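You operate a simulated robot arm through the tools that you are given. There is no shell and no other tool.

You run a simulated robot arm. Do the job below in one go: nothing can be reset, and whatever is moved stays where it is left.

TASK
Wax the toe caps of both boots with the round brush, then shut the wax tin.
Fine: stand the brush back where it was. Set down upright: round brush. A coat counts when it lies all over at full strength: go over it till it gets no stronger.

The check looks at the end state, three seconds after you hand in, the way a careful person would. Anything else that was tipped, shoved, dropped, spilled or broken makes it a failure. Lids that push on must go on centred and level and be pressed home; caps that screw on are set level and turned clockwise until they are tight.

THE ROBOT
A 7-joint arm with a two-finger parallel gripper, fixed in place. Base frame: the origin is on the floor under the middle of its stand, x ahead of it, y to its left, z up. Readings come in mm, rad, newtons and seconds.
With the tool pointing down near the work surface it reaches from about 420 to 900 mm from the base axis. Its first joint turns from -2.007 to 2.007 rad. Payload 3.91 kg.
The TCP is the grasp point between the finger pads, 30 mm short of the fingertips. In the tool frame z runs along the fingers and y along their closing line. The gripper opens to 110 mm. The fingers are 20 mm wide and 10 mm thick; the gripper's body (48 by 112 mm) begins 55 mm behind the TCP.
Orientation is told as [roll, pitch, yaw] about the base's x, y, z axes, in that order, counted from this pose: with the fingers straight down and closing along the base's y, the tool's x points along the base's -x, its y along +y and its z along -z.

THE INTERFACE
- The arm moves only by the tool send_rows. Its argument "targets" is a list of rows, each an object of numbers (a shift or turn left out is 0, a gripper value left out holds the last): "dx", "dy", "dz": the shift along the tool's x, y, z in units of 20 mm (1.0 is 20 mm); "wx", "wy", "wz": the turn, a rotation vector about the tool's x, y, z in units of 6 degrees (1.0 is 6 degrees); "claw": the gripper command, from -1 (fully open) to 1 (shut), values between in proportion. In form: [{"dx": .., "dy": .., "dz": .., "wx": .., "wy": .., "wz": .., "claw": ..}, ...]. A call has 1 to 20 rows; each row shifts and turns the commanded pose from where the row before left it, along the tool's axes as they then stand. A call with a number of a shift or a turn outside -1 to 1 is refused whole. A row lasts 0.2 s, in which the tool goes at most 50 mm and 0.15 rad; a call with a longer step from one row to the next is refused whole, and so is a gripper value outside its range. Where a pose cannot be reached the arm comes as near as it can. A force on the tool above 40 N (or 10 N above the force at the start of the call, whichever is more), or a blocked arm, ends the call early, and 0.2 s more pass. The fingers move at their own pace (about 153 mm/s each) and stop on an object; they squeeze with about 37 N. The grip force told is the motor's: it shows also when the fingers shut on nothing. Time passes only in rows, and 0.2 s behind the last, so rows that do not move let the fingers close. It gives the time, the measured TCP pose, the force on the tool (base axes), the opening and the grip force at its end, in the units of the frame above (readings bear some noise), with the torque about the TCP (base axes, N m) and any sound that the robot's microphone picked up.
- Cameras (640 x 400 px; columns grow to the right, rows downward): "scene" is fixed at [51.4, -650.9, 1499.2]; the picture's right is [0.71, -0.71, 0.00], its down [-0.32, -0.32, -0.89] and it looks along [0.63, 0.63, -0.45] (base axes); focal length 336 px, centre (320, 200). "wrist" rides on the gripper at [72, 17, -103] in the tool frame; the picture's right is [-0.23, 0.97, 0.00], its down [-0.76, -0.18, -0.62] and it looks along [-0.61, -0.14, 0.78] (tool axes); focal length 222 px, centre (320, 200). There is no depth. A picture from a camera that has moved, and an enlarged one, comes with that camera's place and axes in the base frame and with its lens.
- grab_frame(camera): a new picture of that camera. It takes no simulated time.
- lift_body(by): slides the trunk up (or, below 0, down) by that many mm; the arm rides with it, the base frame stays. It gives what a move gives, with no picture.
- close_up(camera, box): a new picture of the part [left, top, right, bottom] of that camera's present view, enlarged. It takes no simulated time.
- finish_job(): hands the job in; it is judged then, once.

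Places have to be worked out from the pictures, the camera data and where the tool is seen. Open the gripper and draw the arm clear of the work before you hand the job in, unless the task says otherwise.

The tools are called after "Emit:" as name(argument=value, ...) on one line, values as JSON. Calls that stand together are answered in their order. send_rows: Moves the arm, as the interface text tells. Its arguments: {"type":"object","properties":{"targets":{"type":"array"}},"required":["targets"]} The other tools are called the same way: lift_body (by) moves the trunk up or down; grab_frame (camera) takes a picture; close_up (camera, box) takes an enlarged picture of a part of a camera's view; finish_job () hands the job in.

At the start:

```text
t: 0.0
position: [480.5, 108.8, 1241.4]
tool_rot: [0.0, 0.0, 0.001]
contact_force: [-0.3, -0.8, -0.4]
torque: [0.01, -0.02, -0.01]
width: 109.7
grasp_force: 0.1
trunk travel left (down, up): [-800.0, 190.0]
```

scene: 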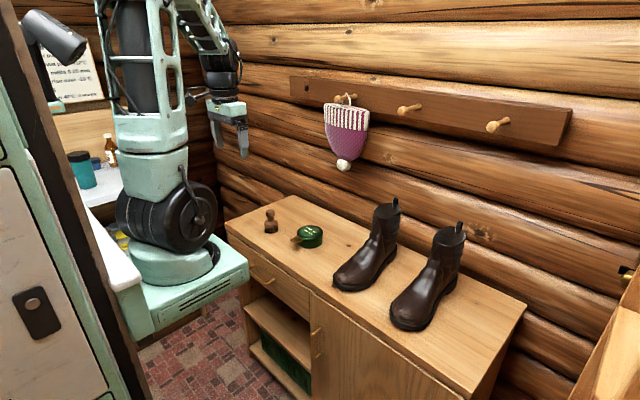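
wrist: 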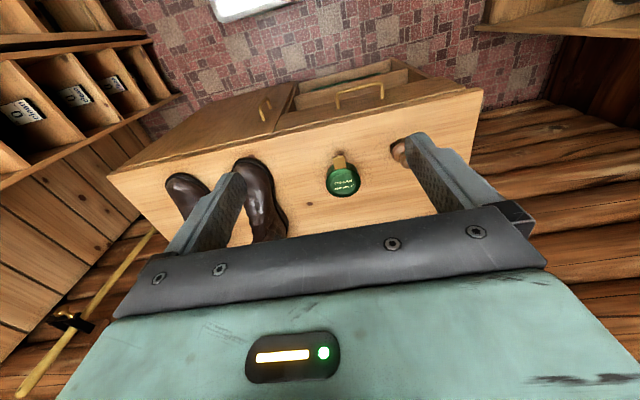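

I begin by looking closer at the bench: the round brush, the tin, and the boots in the scene view.

Emit:
close_up(camera="scene", box=[230, 180, 390, 280])

Emit:
close_up(camera="scene", box=[320, 190, 480, 340])

Emit:
close_up(camera="wrist", box=[150, 120, 450, 260])

```text
4.00 times, centred on (310, 230) of scene
camera zoom: at [51.4, -650.9, 1499.2], right [0.71, -0.71, 0.0], down [-0.32, -0.32, -0.89], along [0.63, 0.63, -0.45], focal length 1342 px, centre (360, 80)
```

zoom: 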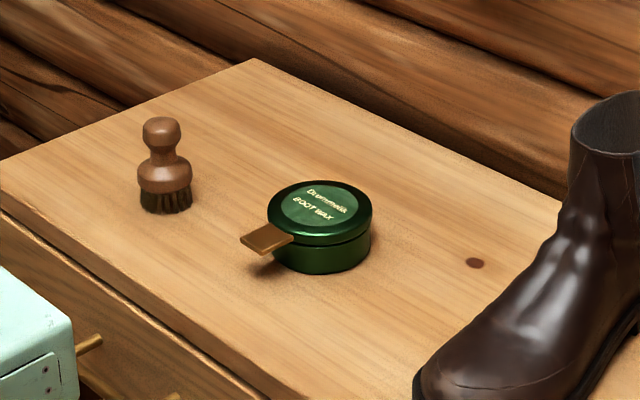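

```text
2.67 times, centred on (400, 265) of scene
camera zoom: at [51.4, -650.9, 1499.2], right [0.71, -0.71, 0.0], down [-0.32, -0.32, -0.89], along [0.63, 0.63, -0.45], focal length 895 px, centre (107, 27)
```

zoom: 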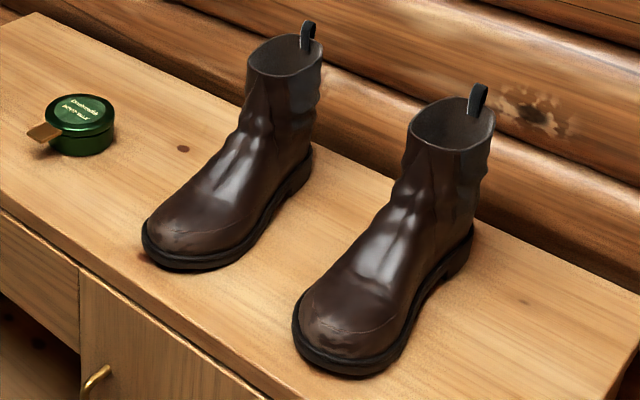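

```text
2.13 times, centred on (300, 190) of wrist
camera zoom: at [407.8, 125.7, 1343.3], right [0.23, 0.97, 0.0], down [0.76, -0.18, 0.62], along [0.61, -0.14, -0.78], focal length 474 px, centre (363, 221)
```

zoom: 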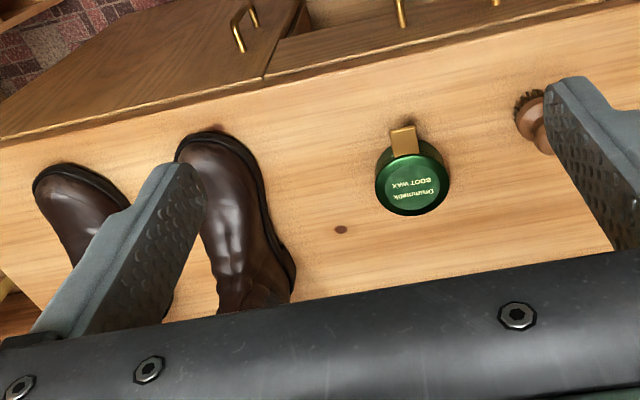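

The lid lies on the tin (top near [767, 110, 838]) with a tab toward the robot. The brush stands near [703, 271], the bench top is near z 800, and the boots' toes are near [665, -165] and [665, -354]. I lower the trunk part way to look closer.

Emit:
lift_body(by=-220)

```text
t: 2.3
position: [480.3, 109.4, 1020.9]
tool_rot: [-0.001, 0.0, 0.0]
contact_force: [-0.5, 0.3, -0.3]
torque: [0.03, 0.0, 0.01]
width: 109.9
grasp_force: 0.0
trunk travel left (down, up): [-580.0, 410.0]
```

The trunk is down and TCP z is 1021. I move forward 140 mm to look at the tin from above with the wrist camera.

Emit:
send_rows(targets=[{"dx": -1, "claw": -1}, {"dx": -1}, {"dx": -1}, {"dx": -1}, {"dx": -1}, {"dx": -1}, {"dx": -1}, {}])

Emit:
grab_frame(camera="wrist")

Emit:
grab_frame(camera="scene")

```text
t: 4.1
position: [621.4, 109.4, 1021.6]
tool_rot: [0.001, -0.001, -0.001]
contact_force: [0.3, -0.6, -0.2]
torque: [-0.01, -0.02, 0.0]
width: 110.2
grasp_force: 0.0
trunk travel left (down, up): [-580.0, 410.0]
```

```text
taken
camera wrist: at [548.4, 125.6, 1122.9], right [0.23, 0.97, 0.0], down [0.76, -0.18, 0.62], along [0.61, -0.14, -0.78], focal length 222 px, centre (320, 200)
```

wrist: 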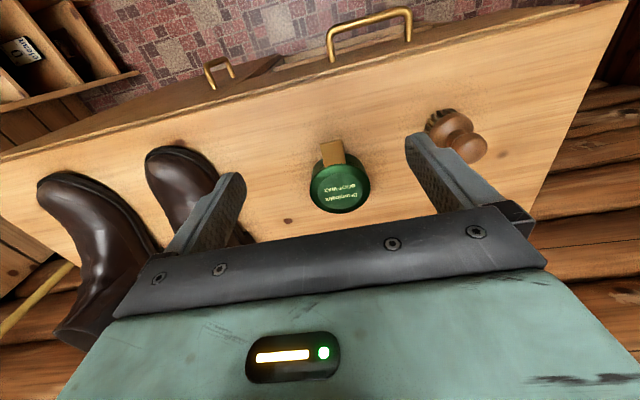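

```text
taken
```

scene: 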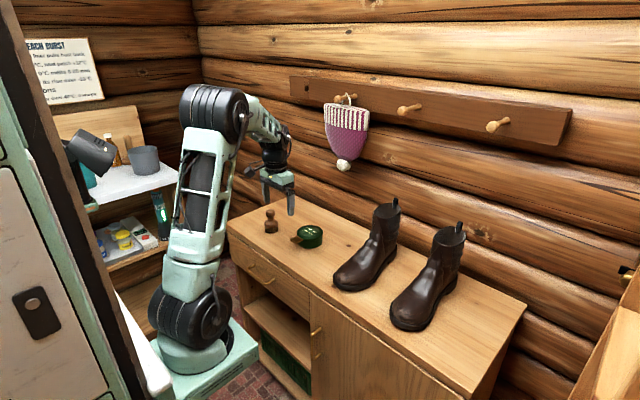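

Emit:
close_up(camera="wrist", box=[280, 120, 400, 220])

Emit:
close_up(camera="scene", box=[280, 215, 340, 255])

Emit:
close_up(camera="wrist", box=[20, 120, 260, 260])

Emit:
close_up(camera="wrist", box=[390, 80, 510, 180])

```text
4.00 times, centred on (340, 170) of wrist
camera zoom: at [548.4, 125.6, 1122.9], right [0.23, 0.97, 0.0], down [0.76, -0.18, 0.62], along [0.61, -0.14, -0.78], focal length 888 px, centre (240, 320)
```

zoom: 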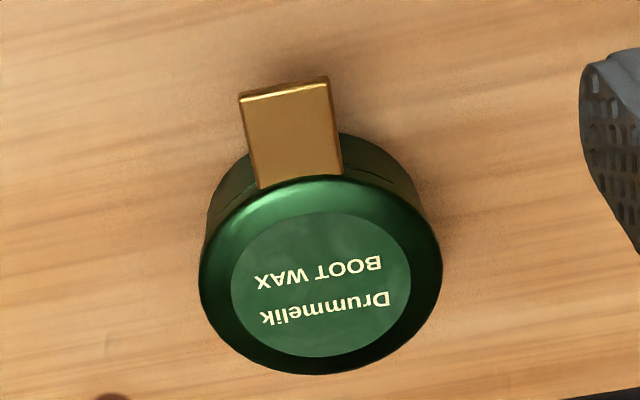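

```text
10.00 times, centred on (310, 235) of scene
camera zoom: at [51.4, -650.9, 1499.2], right [0.71, -0.71, 0.0], down [-0.32, -0.32, -0.89], along [0.63, 0.63, -0.45], focal length 3356 px, centre (420, -150)
```

zoom: 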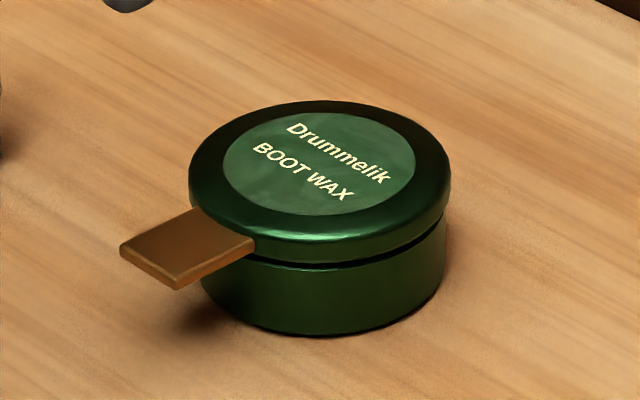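

```text
2.67 times, centred on (140, 190) of wrist
camera zoom: at [548.4, 125.6, 1122.9], right [0.23, 0.97, 0.0], down [0.76, -0.18, 0.62], along [0.61, -0.14, -0.78], focal length 592 px, centre (800, 227)
```

zoom: 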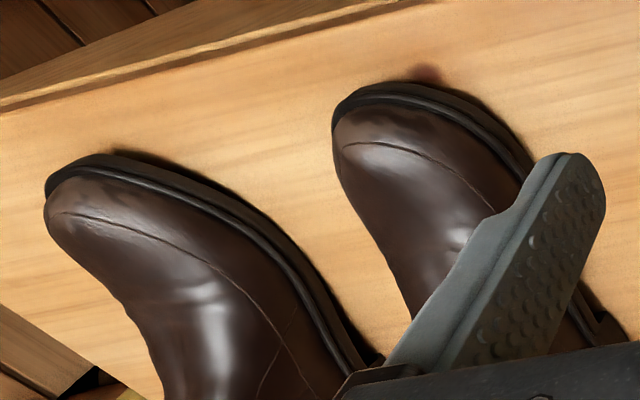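

```text
4.00 times, centred on (450, 130) of wrist
camera zoom: at [548.4, 125.6, 1122.9], right [0.23, 0.97, 0.0], down [0.76, -0.18, 0.62], along [0.61, -0.14, -0.78], focal length 888 px, centre (-200, 480)
```

zoom: 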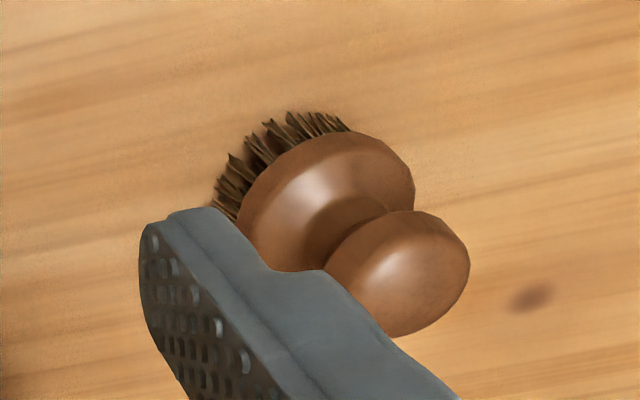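

The lid is about 96 mm across with a tab toward −x. I need to know whether it is hinged on the far side, so I move further forward at this height to see the tin's rear rim from above.

Emit:
send_rows(targets=[{"dx": -1}, {"dx": -1}, {"dx": -1}, {"dx": -1}, {"dx": -1}, {"dx": -1}, {"dx": -1}, {"dx": -1}, {"dx": -1}, {"dx": -1}, {"dx": -1}, {}])

Emit:
grab_frame(camera="wrist")

Emit:
grab_frame(camera="scene")

```text
t: 6.7
position: [841.3, 110.7, 1021.4]
tool_rot: [0.0, 0.001, 0.001]
contact_force: [0.2, 0.5, 0.1]
torque: [0.04, 0.01, 0.05]
width: 110.2
grasp_force: 0.2
trunk travel left (down, up): [-580.0, 410.0]
```

```text
taken
camera wrist: at [768.3, 126.4, 1124.5], right [0.23, 0.97, 0.0], down [0.76, -0.18, 0.62], along [0.61, -0.14, -0.78], focal length 222 px, centre (320, 200)
```

wrist: 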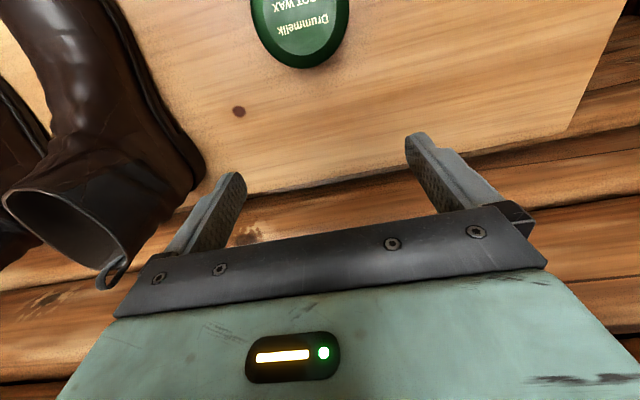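

```text
taken
```

scene: 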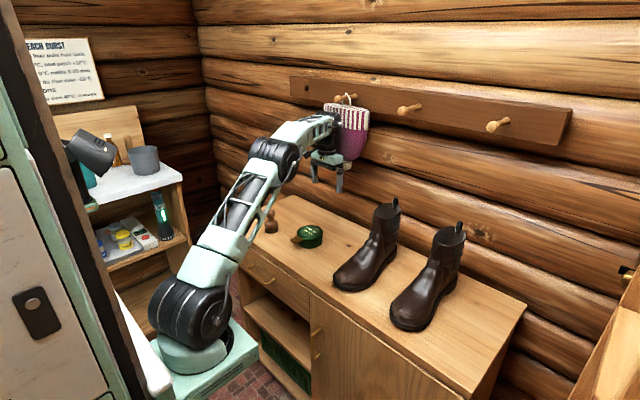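

Emit:
close_up(camera="wrist", box=[220, 0, 380, 100])

```text
4.00 times, centred on (300, 50) of wrist
camera zoom: at [768.3, 126.4, 1124.5], right [0.23, 0.97, 0.0], down [0.76, -0.18, 0.62], along [0.61, -0.14, -0.78], focal length 888 px, centre (400, 800)
```

zoom: 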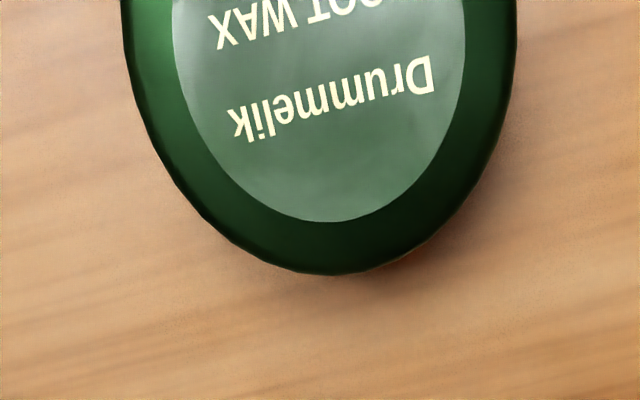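

There is no hinge knuckle visible from above. I'll take a side-on look at the tin from the +y side to see how the lid and the tab are attached: shift to about [780, 250] and yaw −90°.

Emit:
send_rows(targets=[{"dx": 0.6, "dy": 1}, {"dx": 0.6, "dy": 1}, {"dx": 0.6, "dy": 1}, {"dx": 0.6, "dy": 1}, {"dx": 0.6, "dy": 1}, {"dy": 1}, {"dy": 1}, {}])

Emit:
send_rows(targets=[{"wz": 1}, {"wz": 1}, {"wz": 1}, {"wz": 1}, {"wz": 1}, {"wz": 1}, {"wz": 1}, {"wz": 1}, {"wz": 1}, {"wz": 1}, {"wz": 1}, {"wz": 1}, {"wz": 1}, {"wz": 1}, {"wz": 1}, {}])

Emit:
grab_frame(camera="wrist")

```text
t: 8.5
position: [780.9, 250.5, 1020.1]
tool_rot: [0.001, 0.002, 0.0]
contact_force: [0.4, 0.5, -0.6]
torque: [-0.05, 0.0, -0.03]
width: 110.0
grasp_force: 0.0
trunk travel left (down, up): [-580.0, 410.0]
```

```text
t: 11.9
position: [779.3, 249.5, 1021.6]
tool_rot: [0.0, 0.001, -1.572]
contact_force: [0.0, -0.5, 0.4]
torque: [0.03, -0.01, 0.0]
width: 110.1
grasp_force: 0.1
trunk travel left (down, up): [-580.0, 410.0]
```

```text
taken
camera wrist: at [797.4, 320.8, 1123.5], right [0.97, -0.23, 0.0], down [-0.18, -0.76, 0.62], along [-0.14, -0.61, -0.78], focal length 222 px, centre (320, 200)
```

wrist: 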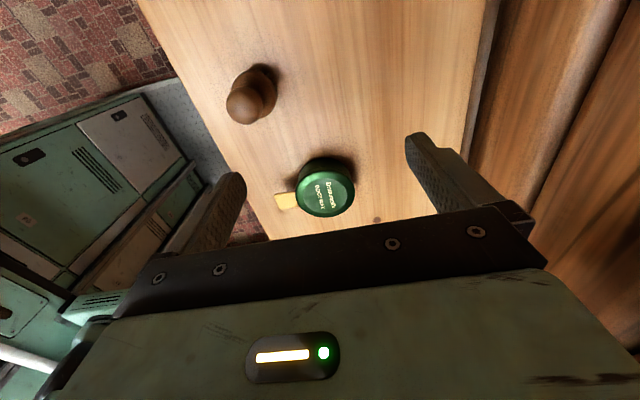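

The yaw works and I see the tin and brush well. I lower and tilt for a side-on view of the tin's rear and the tab.

Emit:
send_rows(targets=[{"dy": 1, "dz": 1, "dx": 0.5}, {"dy": 1, "dz": 1, "dx": 0.5}, {"dy": 0.5, "dz": 1}, {"dz": 0.5, "wy": -1}, {"wy": -1}, {"wy": -1}, {}])

Emit:
grab_frame(camera="wrist")

```text
t: 13.5
position: [785.0, 248.8, 946.3]
tool_rot: [0.003, -0.316, -1.571]
contact_force: [-0.4, -0.2, 0.4]
torque: [-0.02, -0.01, 0.0]
width: 110.1
grasp_force: 0.2
out of reach, approached as far as the arm can: row 2, 3, 4, 5, 6
trunk travel left (down, up): [-580.0, 410.0]
```

```text
taken
camera wrist: at [801.3, 349.1, 1020.7], right [0.97, -0.22, 0.07], down [-0.18, -0.53, 0.83], along [-0.14, -0.82, -0.55], focal length 222 px, centre (320, 200)
```

wrist: 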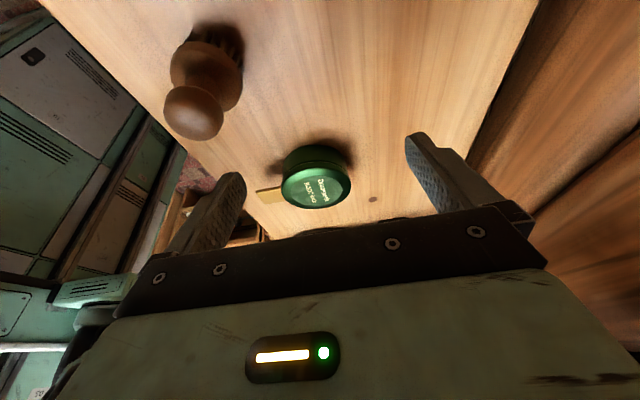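

Emit:
close_up(camera="wrist", box=[240, 120, 380, 230])

Emit:
close_up(camera="wrist", box=[150, 10, 270, 150])

```text
3.64 times, centred on (310, 175) of wrist
camera zoom: at [801.3, 349.1, 1020.7], right [0.97, -0.22, 0.07], down [-0.18, -0.53, 0.83], along [-0.14, -0.82, -0.55], focal length 808 px, centre (356, 291)
```

zoom: 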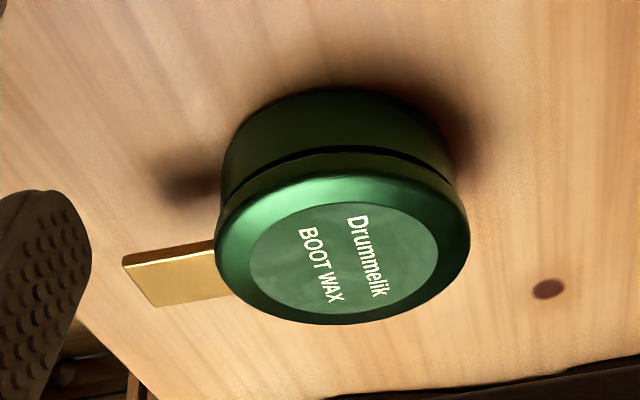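

```text
2.86 times, centred on (210, 80) of wrist
camera zoom: at [801.3, 349.1, 1020.7], right [0.97, -0.22, 0.07], down [-0.18, -0.53, 0.83], along [-0.14, -0.82, -0.55], focal length 635 px, centre (634, 543)
```

zoom: 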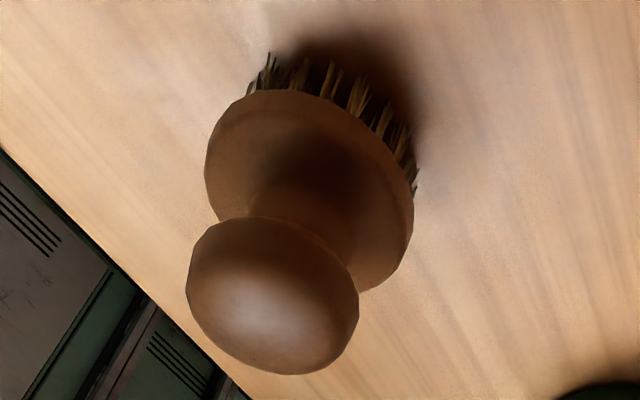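

The tab is fixed to the lid's rim, so it looks like a flip-up lid, with the pivot opposite the tab. I straighten the tool and turn back to yaw 0, then lower the trunk for better reach.

Emit:
send_rows(targets=[{"wy": 1, "dz": -0.5}, {"wy": 1, "dz": -1}, {"wy": 1, "dz": -1}, {"dz": -1, "dy": -1}, {"dy": -1}, {"dy": -1}, {"wz": -1}, {"wz": -1}, {"wz": -1}, {"wz": -1}, {"wz": -1}, {"wz": -1}, {"wz": -1}, {"wz": -1}, {"wz": -1}, {"wz": -1}, {"wz": -1}, {"wz": -1}, {"wz": -1}, {"wz": -1}])

```text
t: 17.7
position: [724.8, 257.6, 1013.6]
tool_rot: [0.0, 0.0, -0.103]
contact_force: [0.6, -0.4, -0.6]
torque: [0.0, -0.01, -0.01]
width: 110.3
grasp_force: 0.0
trunk travel left (down, up): [-580.0, 410.0]
```

Yaw is nearly back. I finish the turn and pull back to x≈620, y≈110, then lower the trunk 130 mm.

Emit:
send_rows(targets=[{"wz": -0.98}, {"dx": 0.7, "dy": -1}, {"dx": 0.7, "dy": -1}, {"dx": 0.7, "dy": -1}, {"dx": 0.7, "dy": -1}, {"dx": 0.7, "dy": -1}, {"dx": 0.7, "dy": -1}, {"dx": 0.7, "dy": -1}, {"dy": -0.4}, {}])

Emit:
lift_body(by=-130)

Emit:
grab_frame(camera="wrist")

Emit:
grab_frame(camera="scene")

```text
t: 19.9
position: [626.2, 109.0, 1013.8]
tool_rot: [-0.001, 0.002, -0.002]
contact_force: [-0.5, -0.1, 0.1]
torque: [0.01, 0.03, 0.0]
width: 110.3
grasp_force: 0.0
trunk travel left (down, up): [-580.0, 410.0]
```

```text
t: 21.5
position: [624.2, 109.6, 882.4]
tool_rot: [0.002, 0.0, 0.0]
contact_force: [1.2, -0.9, -0.8]
torque: [-0.03, -0.02, 0.04]
width: 110.0
grasp_force: 0.0
trunk travel left (down, up): [-450.0, 540.0]
```

```text
taken
camera wrist: at [552.3, 125.8, 985.3], right [0.23, 0.97, 0.0], down [0.76, -0.18, 0.62], along [0.61, -0.14, -0.78], focal length 222 px, centre (320, 200)
```

wrist: 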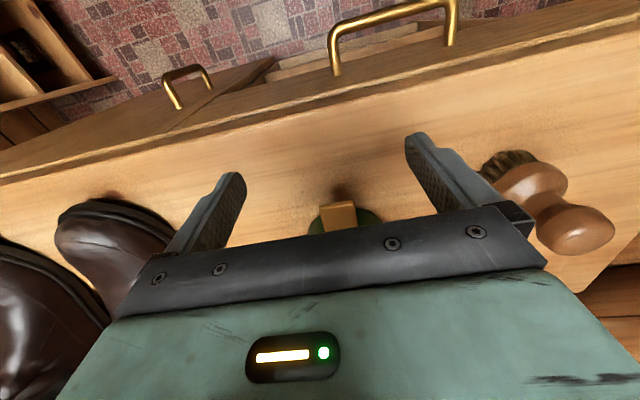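

```text
taken
```

scene: 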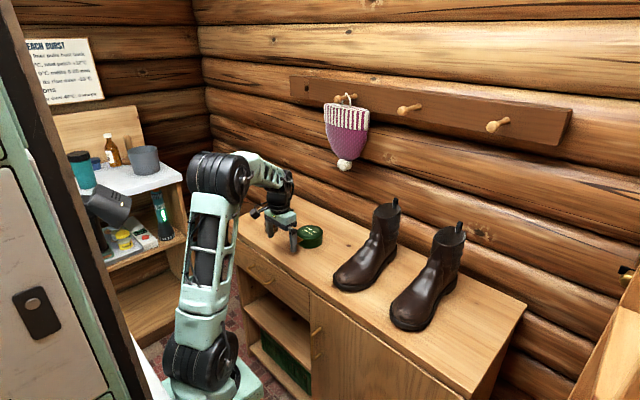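

The bench surface works out at z≈799, the lid top at ≈843, the tin axis at about [754, 110], and the tab spans x≈676–705 at z≈834, y≈111. I move above the tab with the fingers half open and check the alignment before going down.

Emit:
send_rows(targets=[{"dx": -1, "claw": -0.1}, {"dx": -1}, {"dx": -1}, {"dx": -0.2, "dy": 0.08}, {}])

Emit:
grab_frame(camera="wrist")

Emit:
close_up(camera="scene", box=[260, 190, 340, 250])

```text
t: 22.7
position: [689.0, 111.0, 882.2]
tool_rot: [0.0, 0.001, -0.002]
contact_force: [0.1, 0.5, 0.5]
torque: [-0.02, 0.0, -0.02]
width: 60.3
grasp_force: 0.1
trunk travel left (down, up): [-450.0, 540.0]
```

```text
taken
camera wrist: at [616.1, 126.8, 984.7], right [0.23, 0.97, 0.0], down [0.76, -0.18, 0.62], along [0.61, -0.14, -0.78], focal length 222 px, centre (320, 200)
```

wrist: 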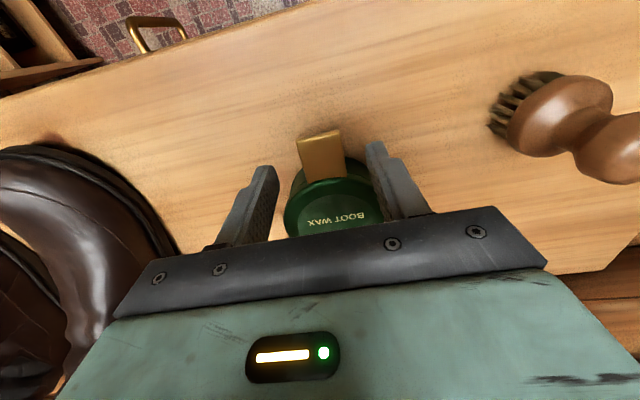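

```text
6.67 times, centred on (300, 220) of scene
camera zoom: at [51.4, -650.9, 1499.2], right [0.71, -0.71, 0.0], down [-0.32, -0.32, -0.89], along [0.63, 0.63, -0.45], focal length 2238 px, centre (453, 67)
```

zoom: 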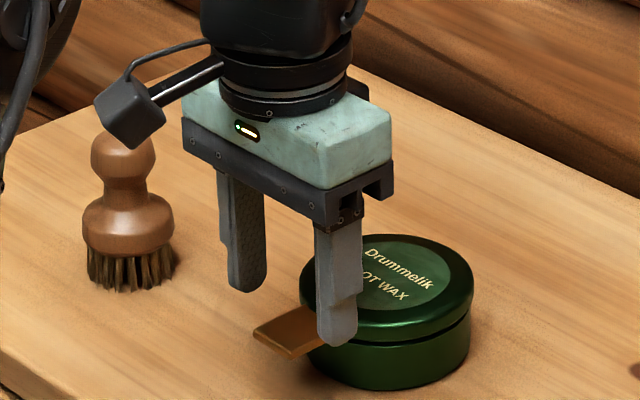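

The TCP is at [689, 111] and the tab's front edge is at x≈675 with its middle at y≈111, so it is centred. I go down 30 mm and close on the sides of the tab.

Emit:
send_rows(targets=[{"dz": 0.5}, {"dz": 0.5}, {"dz": 0.5}, {}])

Emit:
close_up(camera="wrist", box=[220, 90, 440, 230])

Emit:
close_up(camera="scene", box=[260, 190, 340, 250])

```text
t: 23.7
position: [687.8, 111.0, 852.7]
tool_rot: [0.0, -0.001, -0.002]
contact_force: [-0.2, 0.9, 0.5]
torque: [-0.02, 0.0, 0.01]
width: 60.5
grasp_force: 0.0
trunk travel left (down, up): [-450.0, 540.0]
```

```text
2.86 times, centred on (330, 160) of wrist
camera zoom: at [615.7, 127.7, 955.7], right [0.23, 0.97, 0.0], down [0.76, -0.18, 0.62], along [0.61, -0.14, -0.78], focal length 635 px, centre (291, 314)
```

zoom: 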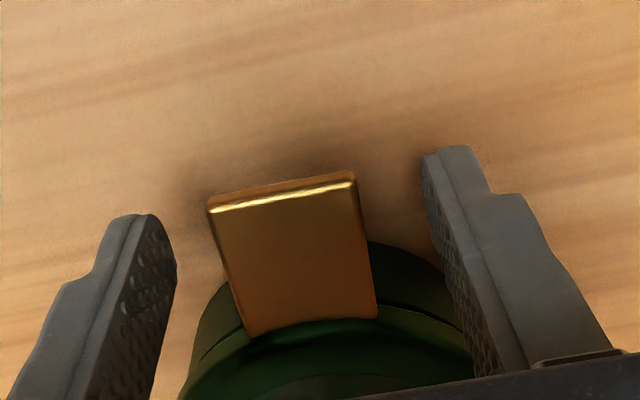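

```text
6.67 times, centred on (300, 220) of scene
camera zoom: at [51.4, -650.9, 1499.2], right [0.71, -0.71, 0.0], down [-0.32, -0.32, -0.89], along [0.63, 0.63, -0.45], focal length 2238 px, centre (453, 67)
```

zoom: 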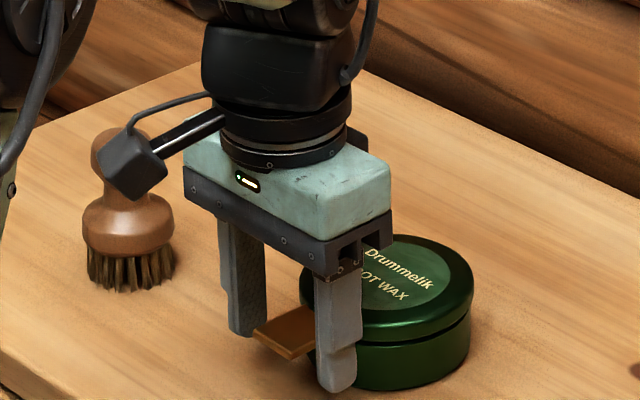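

The tab spans y≈95–127, centred at 111, right between the fingers. I close on it.

Emit:
send_rows(targets=[{"claw": 0.4}, {"claw": 1}, {}, {}])

Emit:
close_up(camera="wrist", box=[220, 90, 440, 230])

```text
t: 24.7
position: [688.3, 111.5, 851.6]
tool_rot: [-0.001, 0.0, -0.002]
contact_force: [0.9, -1.7, 0.0]
torque: [0.03, 0.04, -0.1]
width: 31.3
grasp_force: 36.8
trunk travel left (down, up): [-450.0, 540.0]
```

```text
2.86 times, centred on (330, 160) of wrist
camera zoom: at [615.9, 127.5, 955.7], right [0.23, 0.97, 0.0], down [0.76, -0.18, 0.62], along [0.61, -0.14, -0.78], focal length 635 px, centre (291, 314)
```

zoom: 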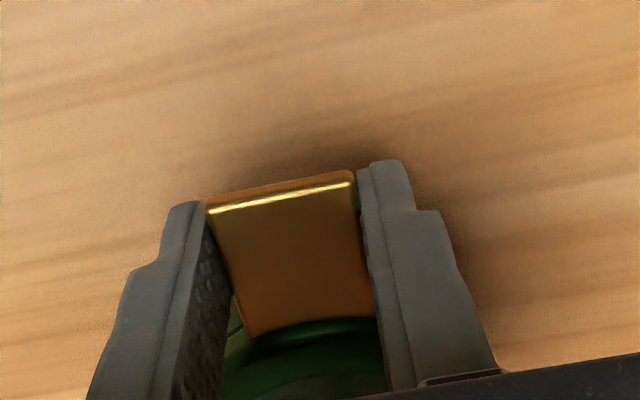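

The tab is held (31 mm, 37 N). I lift 8 mm gently and check force and lid response.

Emit:
send_rows(targets=[{"dz": -0.1}, {"dz": -0.1}, {"dz": -0.1}, {"dz": -0.1}, {}])

Emit:
close_up(camera="scene", box=[260, 190, 340, 250])

Emit:
close_up(camera="wrist", box=[220, 90, 440, 230])

```text
t: 25.9
position: [688.1, 110.5, 860.3]
tool_rot: [0.001, 0.0, -0.001]
contact_force: [-0.3, 1.7, -2.6]
torque: [0.05, 0.2, 0.02]
width: 31.1
grasp_force: 37.3
trunk travel left (down, up): [-450.0, 540.0]
```

```text
6.67 times, centred on (300, 220) of scene
camera zoom: at [51.4, -650.9, 1499.2], right [0.71, -0.71, 0.0], down [-0.32, -0.32, -0.89], along [0.63, 0.63, -0.45], focal length 2238 px, centre (453, 67)
```

zoom: 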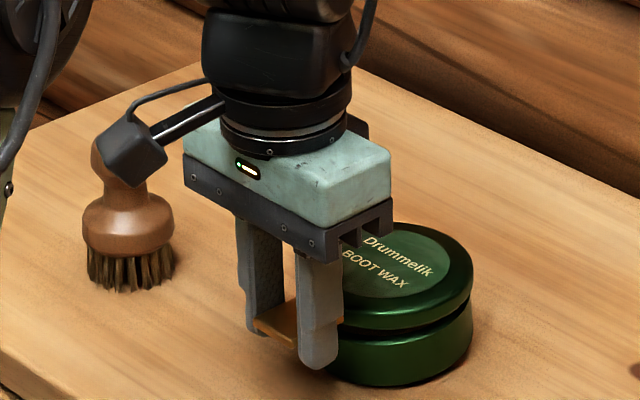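

```text
2.86 times, centred on (330, 160) of wrist
camera zoom: at [615.9, 127.5, 963.1], right [0.23, 0.97, 0.0], down [0.76, -0.18, 0.62], along [0.61, -0.14, -0.78], focal length 635 px, centre (291, 314)
```

zoom: 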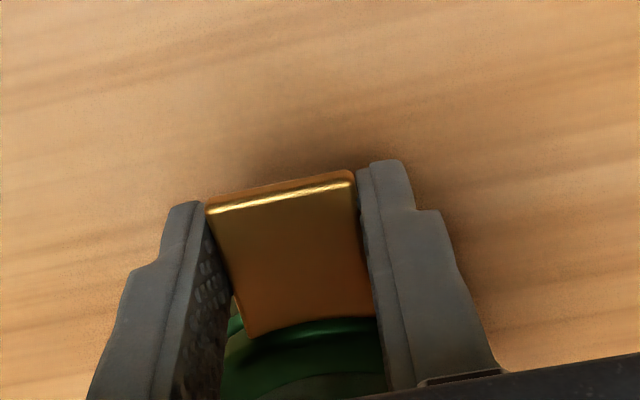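

Emit:
close_up(camera="scene", box=[290, 215, 330, 245])

```text
13.33 times, centred on (310, 230) of scene
camera zoom: at [51.4, -650.9, 1499.2], right [0.71, -0.71, 0.0], down [-0.32, -0.32, -0.89], along [0.63, 0.63, -0.45], focal length 4475 px, centre (453, -200)
```

zoom: 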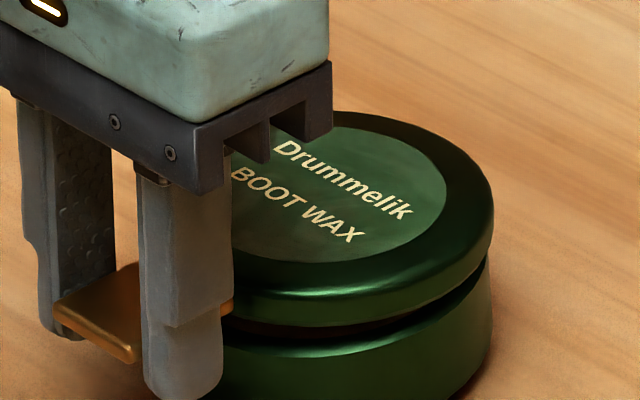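

The gap opens at the front and stays shut at the rear, so the lid does pivot on the +x side (near x≈802). I follow the hinge arc with the tab held, up to about 25° first.

Emit:
send_rows(targets=[{"dx": -0.04, "dz": -0.28}, {"dx": -0.04, "dz": -0.28}, {"dx": -0.05, "dz": -0.24}, {"dx": -0.06, "dz": -0.24}, {"dx": -0.07, "dz": -0.24}, {"dx": -0.08, "dz": -0.23}, {}])

Emit:
close_up(camera="scene", box=[270, 195, 350, 255])

Emit:
close_up(camera="wrist", box=[220, 90, 440, 230])

```text
t: 27.5
position: [694.9, 109.3, 890.7]
tool_rot: [-0.001, 0.001, -0.001]
contact_force: [-0.9, -0.8, -1.4]
torque: [-0.02, 0.24, -0.02]
width: 31.1
grasp_force: 37.4
trunk travel left (down, up): [-450.0, 540.0]
```

```text
6.67 times, centred on (310, 225) of scene
camera zoom: at [51.4, -650.9, 1499.2], right [0.71, -0.71, 0.0], down [-0.32, -0.32, -0.89], along [0.63, 0.63, -0.45], focal length 2238 px, centre (387, 33)
```

zoom: 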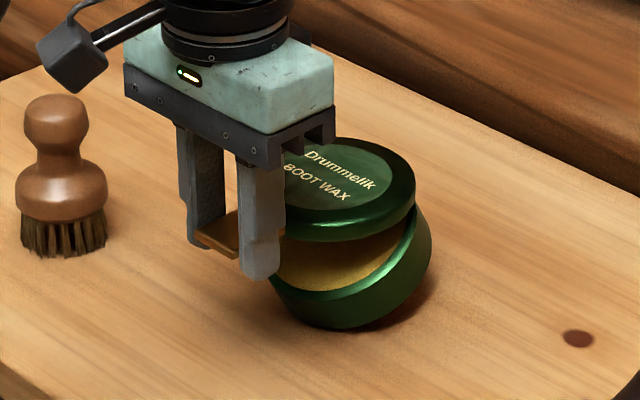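

```text
2.86 times, centred on (330, 160) of wrist
camera zoom: at [622.7, 127.3, 994.1], right [0.23, 0.97, 0.0], down [0.76, -0.18, 0.62], along [0.61, -0.14, -0.78], focal length 635 px, centre (291, 314)
```

zoom: 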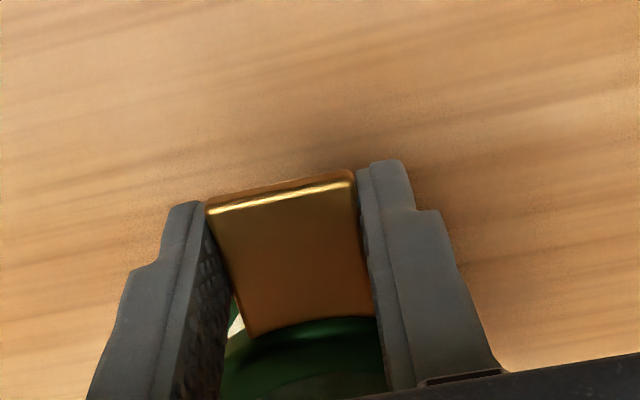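

The grip is holding the lid level, so the tin body is hinging off the bench instead. I must reverse this, set the tin back flat, and then open the lid by pushing from under the tab. I go back down the same path.

Emit:
send_rows(targets=[{"dx": 0.08, "dz": 0.23}, {"dx": 0.07, "dz": 0.24}, {"dx": 0.06, "dz": 0.24}, {"dx": 0.05, "dz": 0.24}, {"dx": 0.04, "dz": 0.28}, {"dx": 0.04, "dz": 0.28}, {"dz": 0.1}, {"dz": 0.1}, {}])

Emit:
close_up(camera="scene", box=[270, 195, 350, 255])

```text
t: 29.5
position: [689.2, 110.4, 856.4]
tool_rot: [0.001, 0.001, -0.001]
contact_force: [10.9, 1.1, 10.1]
torque: [0.05, -1.09, 0.05]
width: 31.1
grasp_force: 36.8
trunk travel left (down, up): [-450.0, 540.0]
```

```text
6.67 times, centred on (310, 225) of scene
camera zoom: at [51.4, -650.9, 1499.2], right [0.71, -0.71, 0.0], down [-0.32, -0.32, -0.89], along [0.63, 0.63, -0.45], focal length 2238 px, centre (387, 33)
```

zoom: 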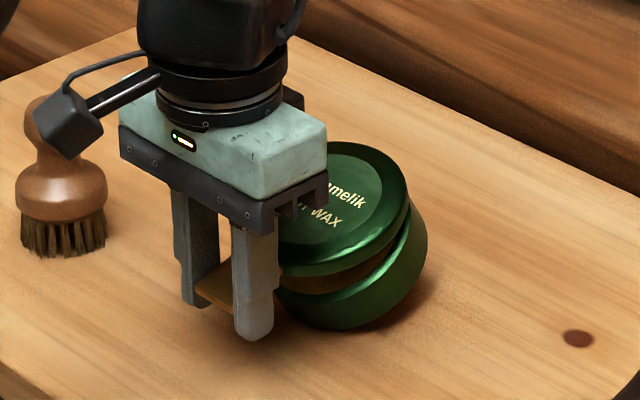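

The lid has rotated in the grip, nose down, and the tin body's rear is still raised. I look from the wrist camera before unloading it.

Emit:
close_up(camera="wrist", box=[220, 90, 440, 230])

Emit:
close_up(camera="scene", box=[290, 215, 330, 245])

```text
2.86 times, centred on (330, 160) of wrist
camera zoom: at [616.8, 126.8, 959.8], right [0.23, 0.97, 0.0], down [0.76, -0.18, 0.62], along [0.61, -0.14, -0.78], focal length 635 px, centre (291, 314)
```

zoom: 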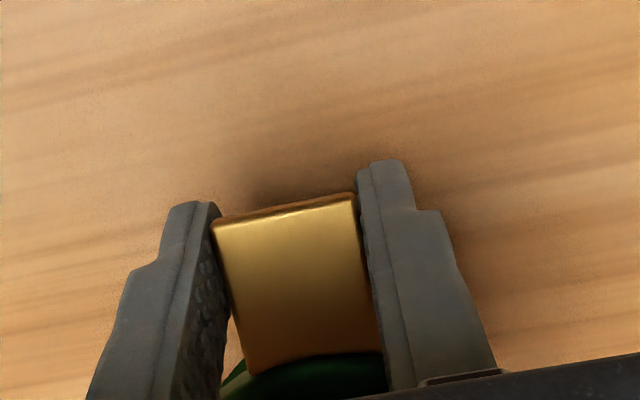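

```text
13.33 times, centred on (310, 230) of scene
camera zoom: at [51.4, -650.9, 1499.2], right [0.71, -0.71, 0.0], down [-0.32, -0.32, -0.89], along [0.63, 0.63, -0.45], focal length 4475 px, centre (453, -200)
```

zoom: 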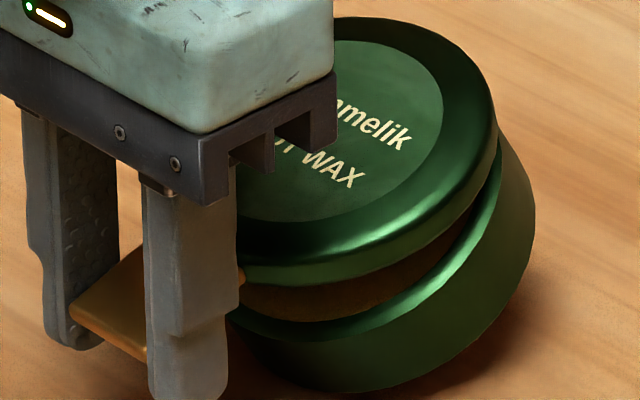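

The lid is about 20° nose-down in the fingers with the body's rear still up. I rotate the tool about the tab (+y axis) so the lid comes level and the hinge side goes down, in small steps.

Emit:
send_rows(targets=[{"wy": 0.5, "dx": -0.04}, {"wy": 0.5, "dx": -0.04}, {"wy": 0.5, "dx": -0.04}, {}])

Emit:
close_up(camera="scene", box=[290, 215, 330, 245])

```text
t: 30.5
position: [691.1, 112.1, 855.5]
tool_rot: [0.0, 0.161, -0.003]
contact_force: [0.1, 0.1, -1.9]
torque: [0.0, 0.22, 0.04]
width: 31.4
grasp_force: 37.3
trunk travel left (down, up): [-450.0, 540.0]
```

```text
13.33 times, centred on (310, 230) of scene
camera zoom: at [51.4, -650.9, 1499.2], right [0.71, -0.71, 0.0], down [-0.32, -0.32, -0.89], along [0.63, 0.63, -0.45], focal length 4475 px, centre (453, -200)
```

zoom: 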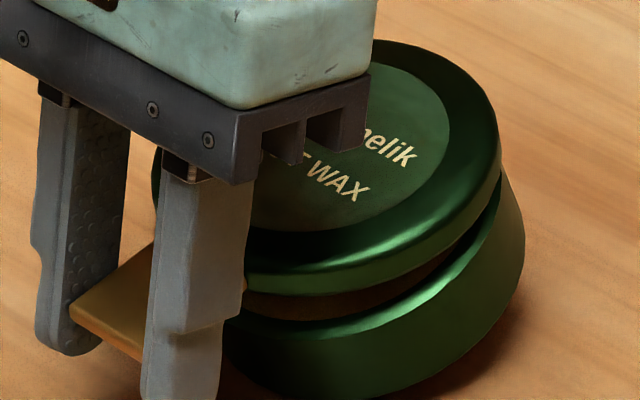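

It works; the rear is coming down and the force has relaxed. I continue rotating another 9°.

Emit:
send_rows(targets=[{"wy": 0.5, "dx": -0.04}, {"wy": 0.5, "dx": -0.04}, {"wy": 0.5, "dx": -0.04}, {}])

Emit:
close_up(camera="scene", box=[290, 215, 330, 245])

```text
t: 31.5
position: [693.9, 109.5, 856.1]
tool_rot: [0.0, 0.314, -0.003]
contact_force: [2.1, -1.2, -0.7]
torque: [-0.01, 0.05, -0.04]
width: 31.5
grasp_force: 37.0
trunk travel left (down, up): [-450.0, 540.0]
```

```text
13.33 times, centred on (310, 230) of scene
camera zoom: at [51.4, -650.9, 1499.2], right [0.71, -0.71, 0.0], down [-0.32, -0.32, -0.89], along [0.63, 0.63, -0.45], focal length 4475 px, centre (453, -200)
```

zoom: 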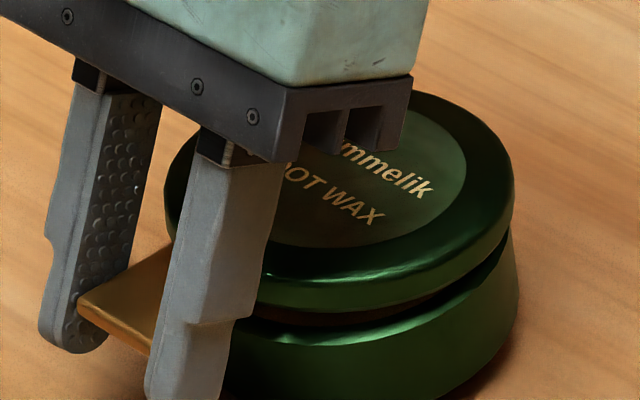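

Emit:
send_rows(targets=[{"wy": 0.4, "dx": -0.04}, {"wy": 0.4, "dx": -0.04}, {}])

Emit:
close_up(camera="scene", box=[290, 215, 330, 245])

```text
t: 32.3
position: [695.4, 110.0, 856.6]
tool_rot: [0.001, 0.397, -0.001]
contact_force: [0.3, 1.1, -0.6]
torque: [-0.04, 0.05, 0.04]
width: 30.9
grasp_force: 37.3
trunk travel left (down, up): [-450.0, 540.0]
```

```text
13.33 times, centred on (310, 230) of scene
camera zoom: at [51.4, -650.9, 1499.2], right [0.71, -0.71, 0.0], down [-0.32, -0.32, -0.89], along [0.63, 0.63, -0.45], focal length 4475 px, centre (453, -200)
```

zoom: 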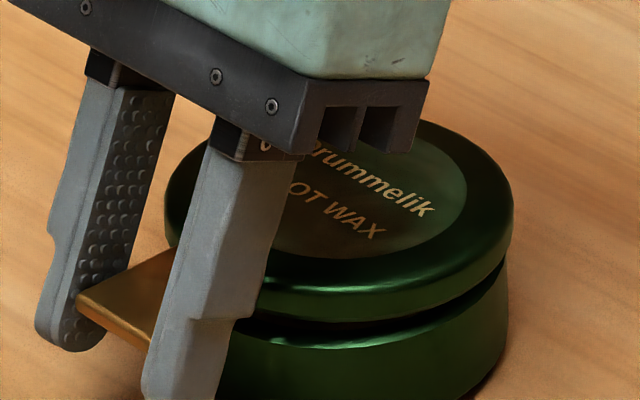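

The tin is about flat again with the lid slightly ajar. I release the tab, rise clear, and check how it settles.

Emit:
send_rows(targets=[{"claw": 0.2}, {"claw": -0.1}, {}])

Emit:
close_up(camera="scene", box=[290, 215, 330, 245])

Emit:
close_up(camera="wrist", box=[220, 90, 440, 230])

```text
t: 33.1
position: [695.6, 109.9, 856.0]
tool_rot: [0.001, 0.398, -0.001]
contact_force: [-1.0, -0.5, -0.1]
torque: [0.0, -0.02, -0.03]
width: 60.5
grasp_force: 0.1
trunk travel left (down, up): [-450.0, 540.0]
```

```text
13.33 times, centred on (310, 230) of scene
camera zoom: at [51.4, -650.9, 1499.2], right [0.71, -0.71, 0.0], down [-0.32, -0.32, -0.89], along [0.63, 0.63, -0.45], focal length 4475 px, centre (453, -200)
```

zoom: 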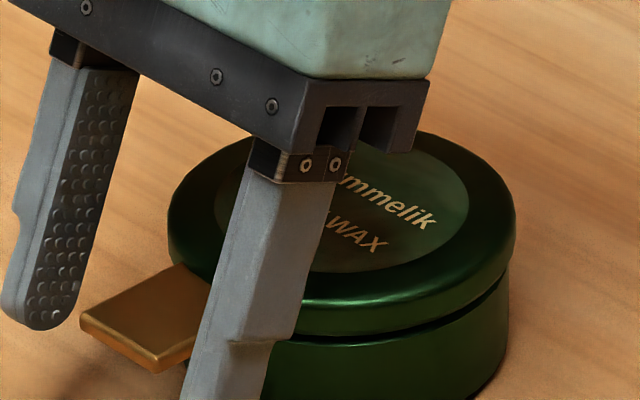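

```text
2.86 times, centred on (330, 160) of wrist
camera zoom: at [668.1, 126.6, 978.7], right [0.21, 0.97, -0.09], down [0.94, -0.18, 0.28], along [0.26, -0.14, -0.96], focal length 635 px, centre (291, 314)
```

zoom: 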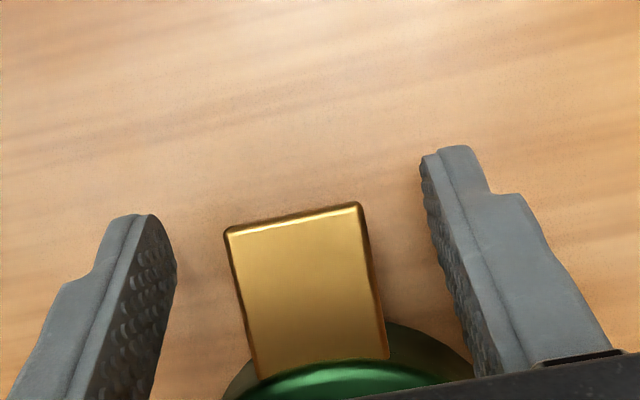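

The tin has settled flat with the lid down. I rise straight up, straighten the tool, and measure where the tin now is.

Emit:
send_rows(targets=[{"dx": 0.387, "dz": -0.922}, {"dx": 0.387, "dz": -0.922}, {"dx": 0.387, "dz": -0.922}, {"wy": -1}, {"wy": -1}, {"wy": -1}, {"wy": -0.8}, {"dx": 1}, {"dx": 1}, {"dx": 1}, {}])

Emit:
close_up(camera="scene", box=[280, 215, 340, 255])

Emit:
grab_frame(camera="wrist")

```text
t: 35.5
position: [637.2, 109.6, 914.9]
tool_rot: [0.001, -0.001, -0.001]
contact_force: [0.6, 0.9, -0.3]
torque: [-0.04, 0.02, 0.0]
width: 60.4
grasp_force: 0.0
trunk travel left (down, up): [-450.0, 540.0]
```

```text
10.00 times, centred on (310, 235) of scene
camera zoom: at [51.4, -650.9, 1499.2], right [0.71, -0.71, 0.0], down [-0.32, -0.32, -0.89], along [0.63, 0.63, -0.45], focal length 3356 px, centre (420, -150)
```

zoom: 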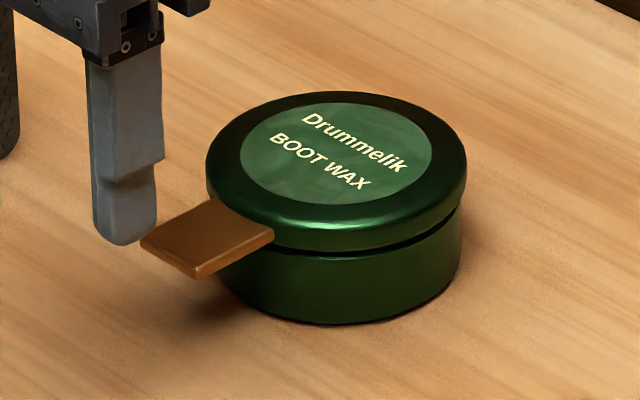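

```text
taken
camera wrist: at [564.2, 127.4, 1018.5], right [0.23, 0.97, 0.0], down [0.76, -0.18, 0.62], along [0.61, -0.14, -0.78], focal length 222 px, centre (320, 200)
```

wrist: 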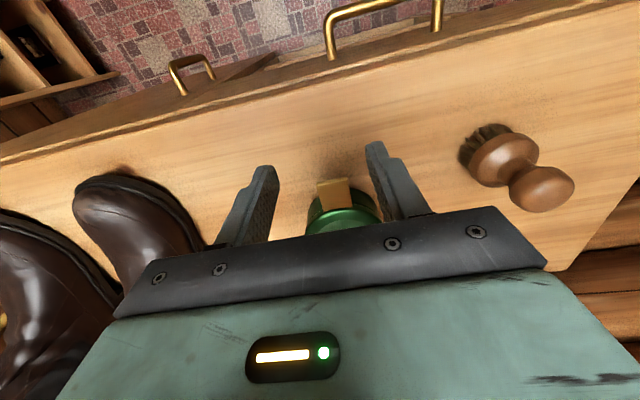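

The tin has slid about +9 mm in x (its axis is now near x≈763) but sits flat with the lid closed. Now I open it by pushing under the tab: fingers shut, tool tilted 45° forward, coming in low in front of the tab.

Emit:
send_rows(targets=[{"claw": 1, "wy": -1}, {"wy": -1}, {"wy": -1}, {"wy": -1}, {"wy": -1}, {"wy": -1}, {"wy": -1}, {"wy": -0.5, "dy": 0.07}, {}])

Emit:
grab_frame(camera="wrist")

Emit:
grab_frame(camera="scene")

```text
t: 37.5
position: [636.9, 112.4, 914.4]
tool_rot: [0.001, -0.785, 0.001]
contact_force: [0.5, 0.1, -0.7]
torque: [0.0, -0.01, 0.0]
width: 0.0
grasp_force: 37.3
trunk travel left (down, up): [-450.0, 540.0]
```

```text
taken
camera wrist: at [511.7, 129.0, 936.0], right [0.16, 0.97, 0.16], down [0.1, -0.18, 0.98], along [0.98, -0.14, -0.12], focal length 222 px, centre (320, 200)
```

wrist: 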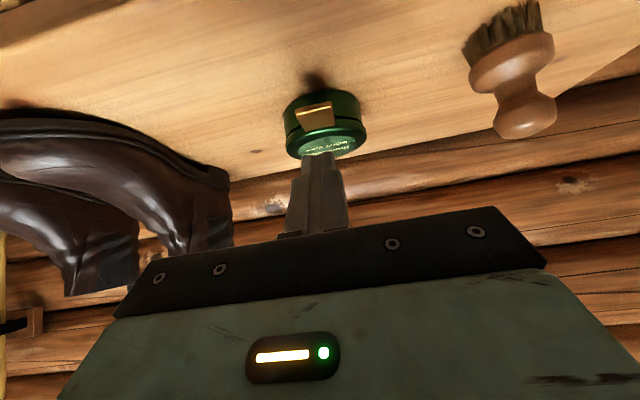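

```text
taken
```

scene: 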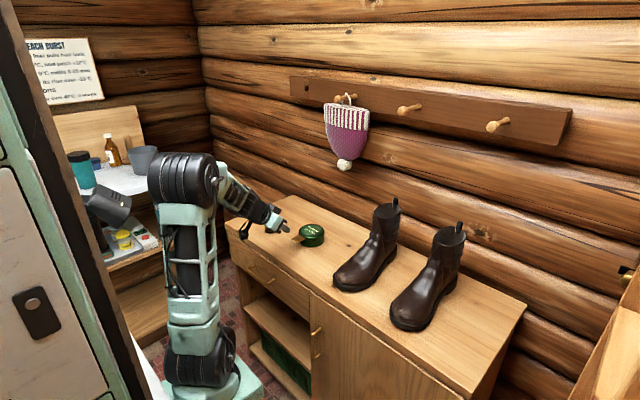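

This view shows the tin and brush from the side, which is useful for measuring. I take enlarged pictures.

Emit:
close_up(camera="wrist", box=[260, 60, 400, 170])

Emit:
close_up(camera="wrist", box=[440, 0, 580, 150])

Emit:
close_up(camera="wrist", box=[0, 100, 240, 300])

```text
3.64 times, centred on (330, 115) of wrist
camera zoom: at [511.7, 129.0, 936.0], right [0.16, 0.97, 0.16], down [0.1, -0.18, 0.98], along [0.98, -0.14, -0.12], focal length 808 px, centre (284, 509)
```

zoom: 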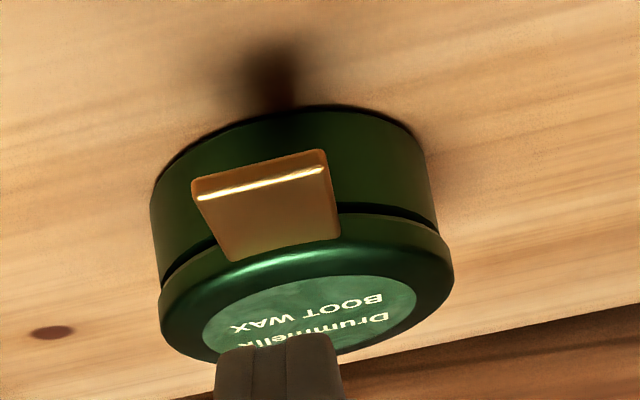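

```text
2.67 times, centred on (510, 75) of wrist
camera zoom: at [511.7, 129.0, 936.0], right [0.16, 0.97, 0.16], down [0.1, -0.18, 0.98], along [0.98, -0.14, -0.12], focal length 592 px, centre (-187, 533)
```

zoom: 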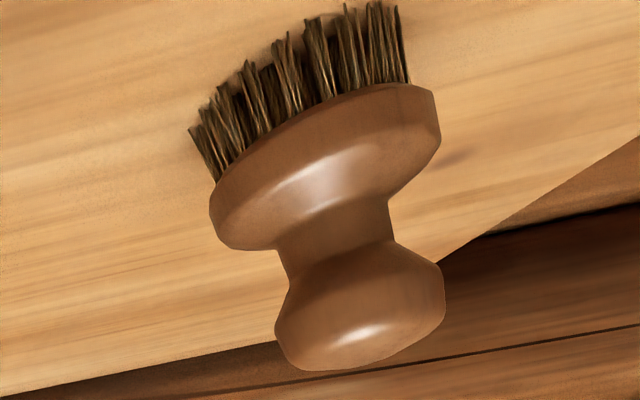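

```text
2.00 times, centred on (120, 200) of wrist
camera zoom: at [511.7, 129.0, 936.0], right [0.16, 0.97, 0.16], down [0.1, -0.18, 0.98], along [0.98, -0.14, -0.12], focal length 444 px, centre (720, 200)
```

zoom: 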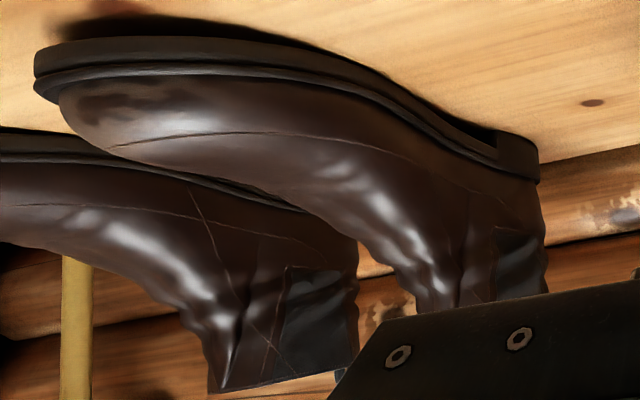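

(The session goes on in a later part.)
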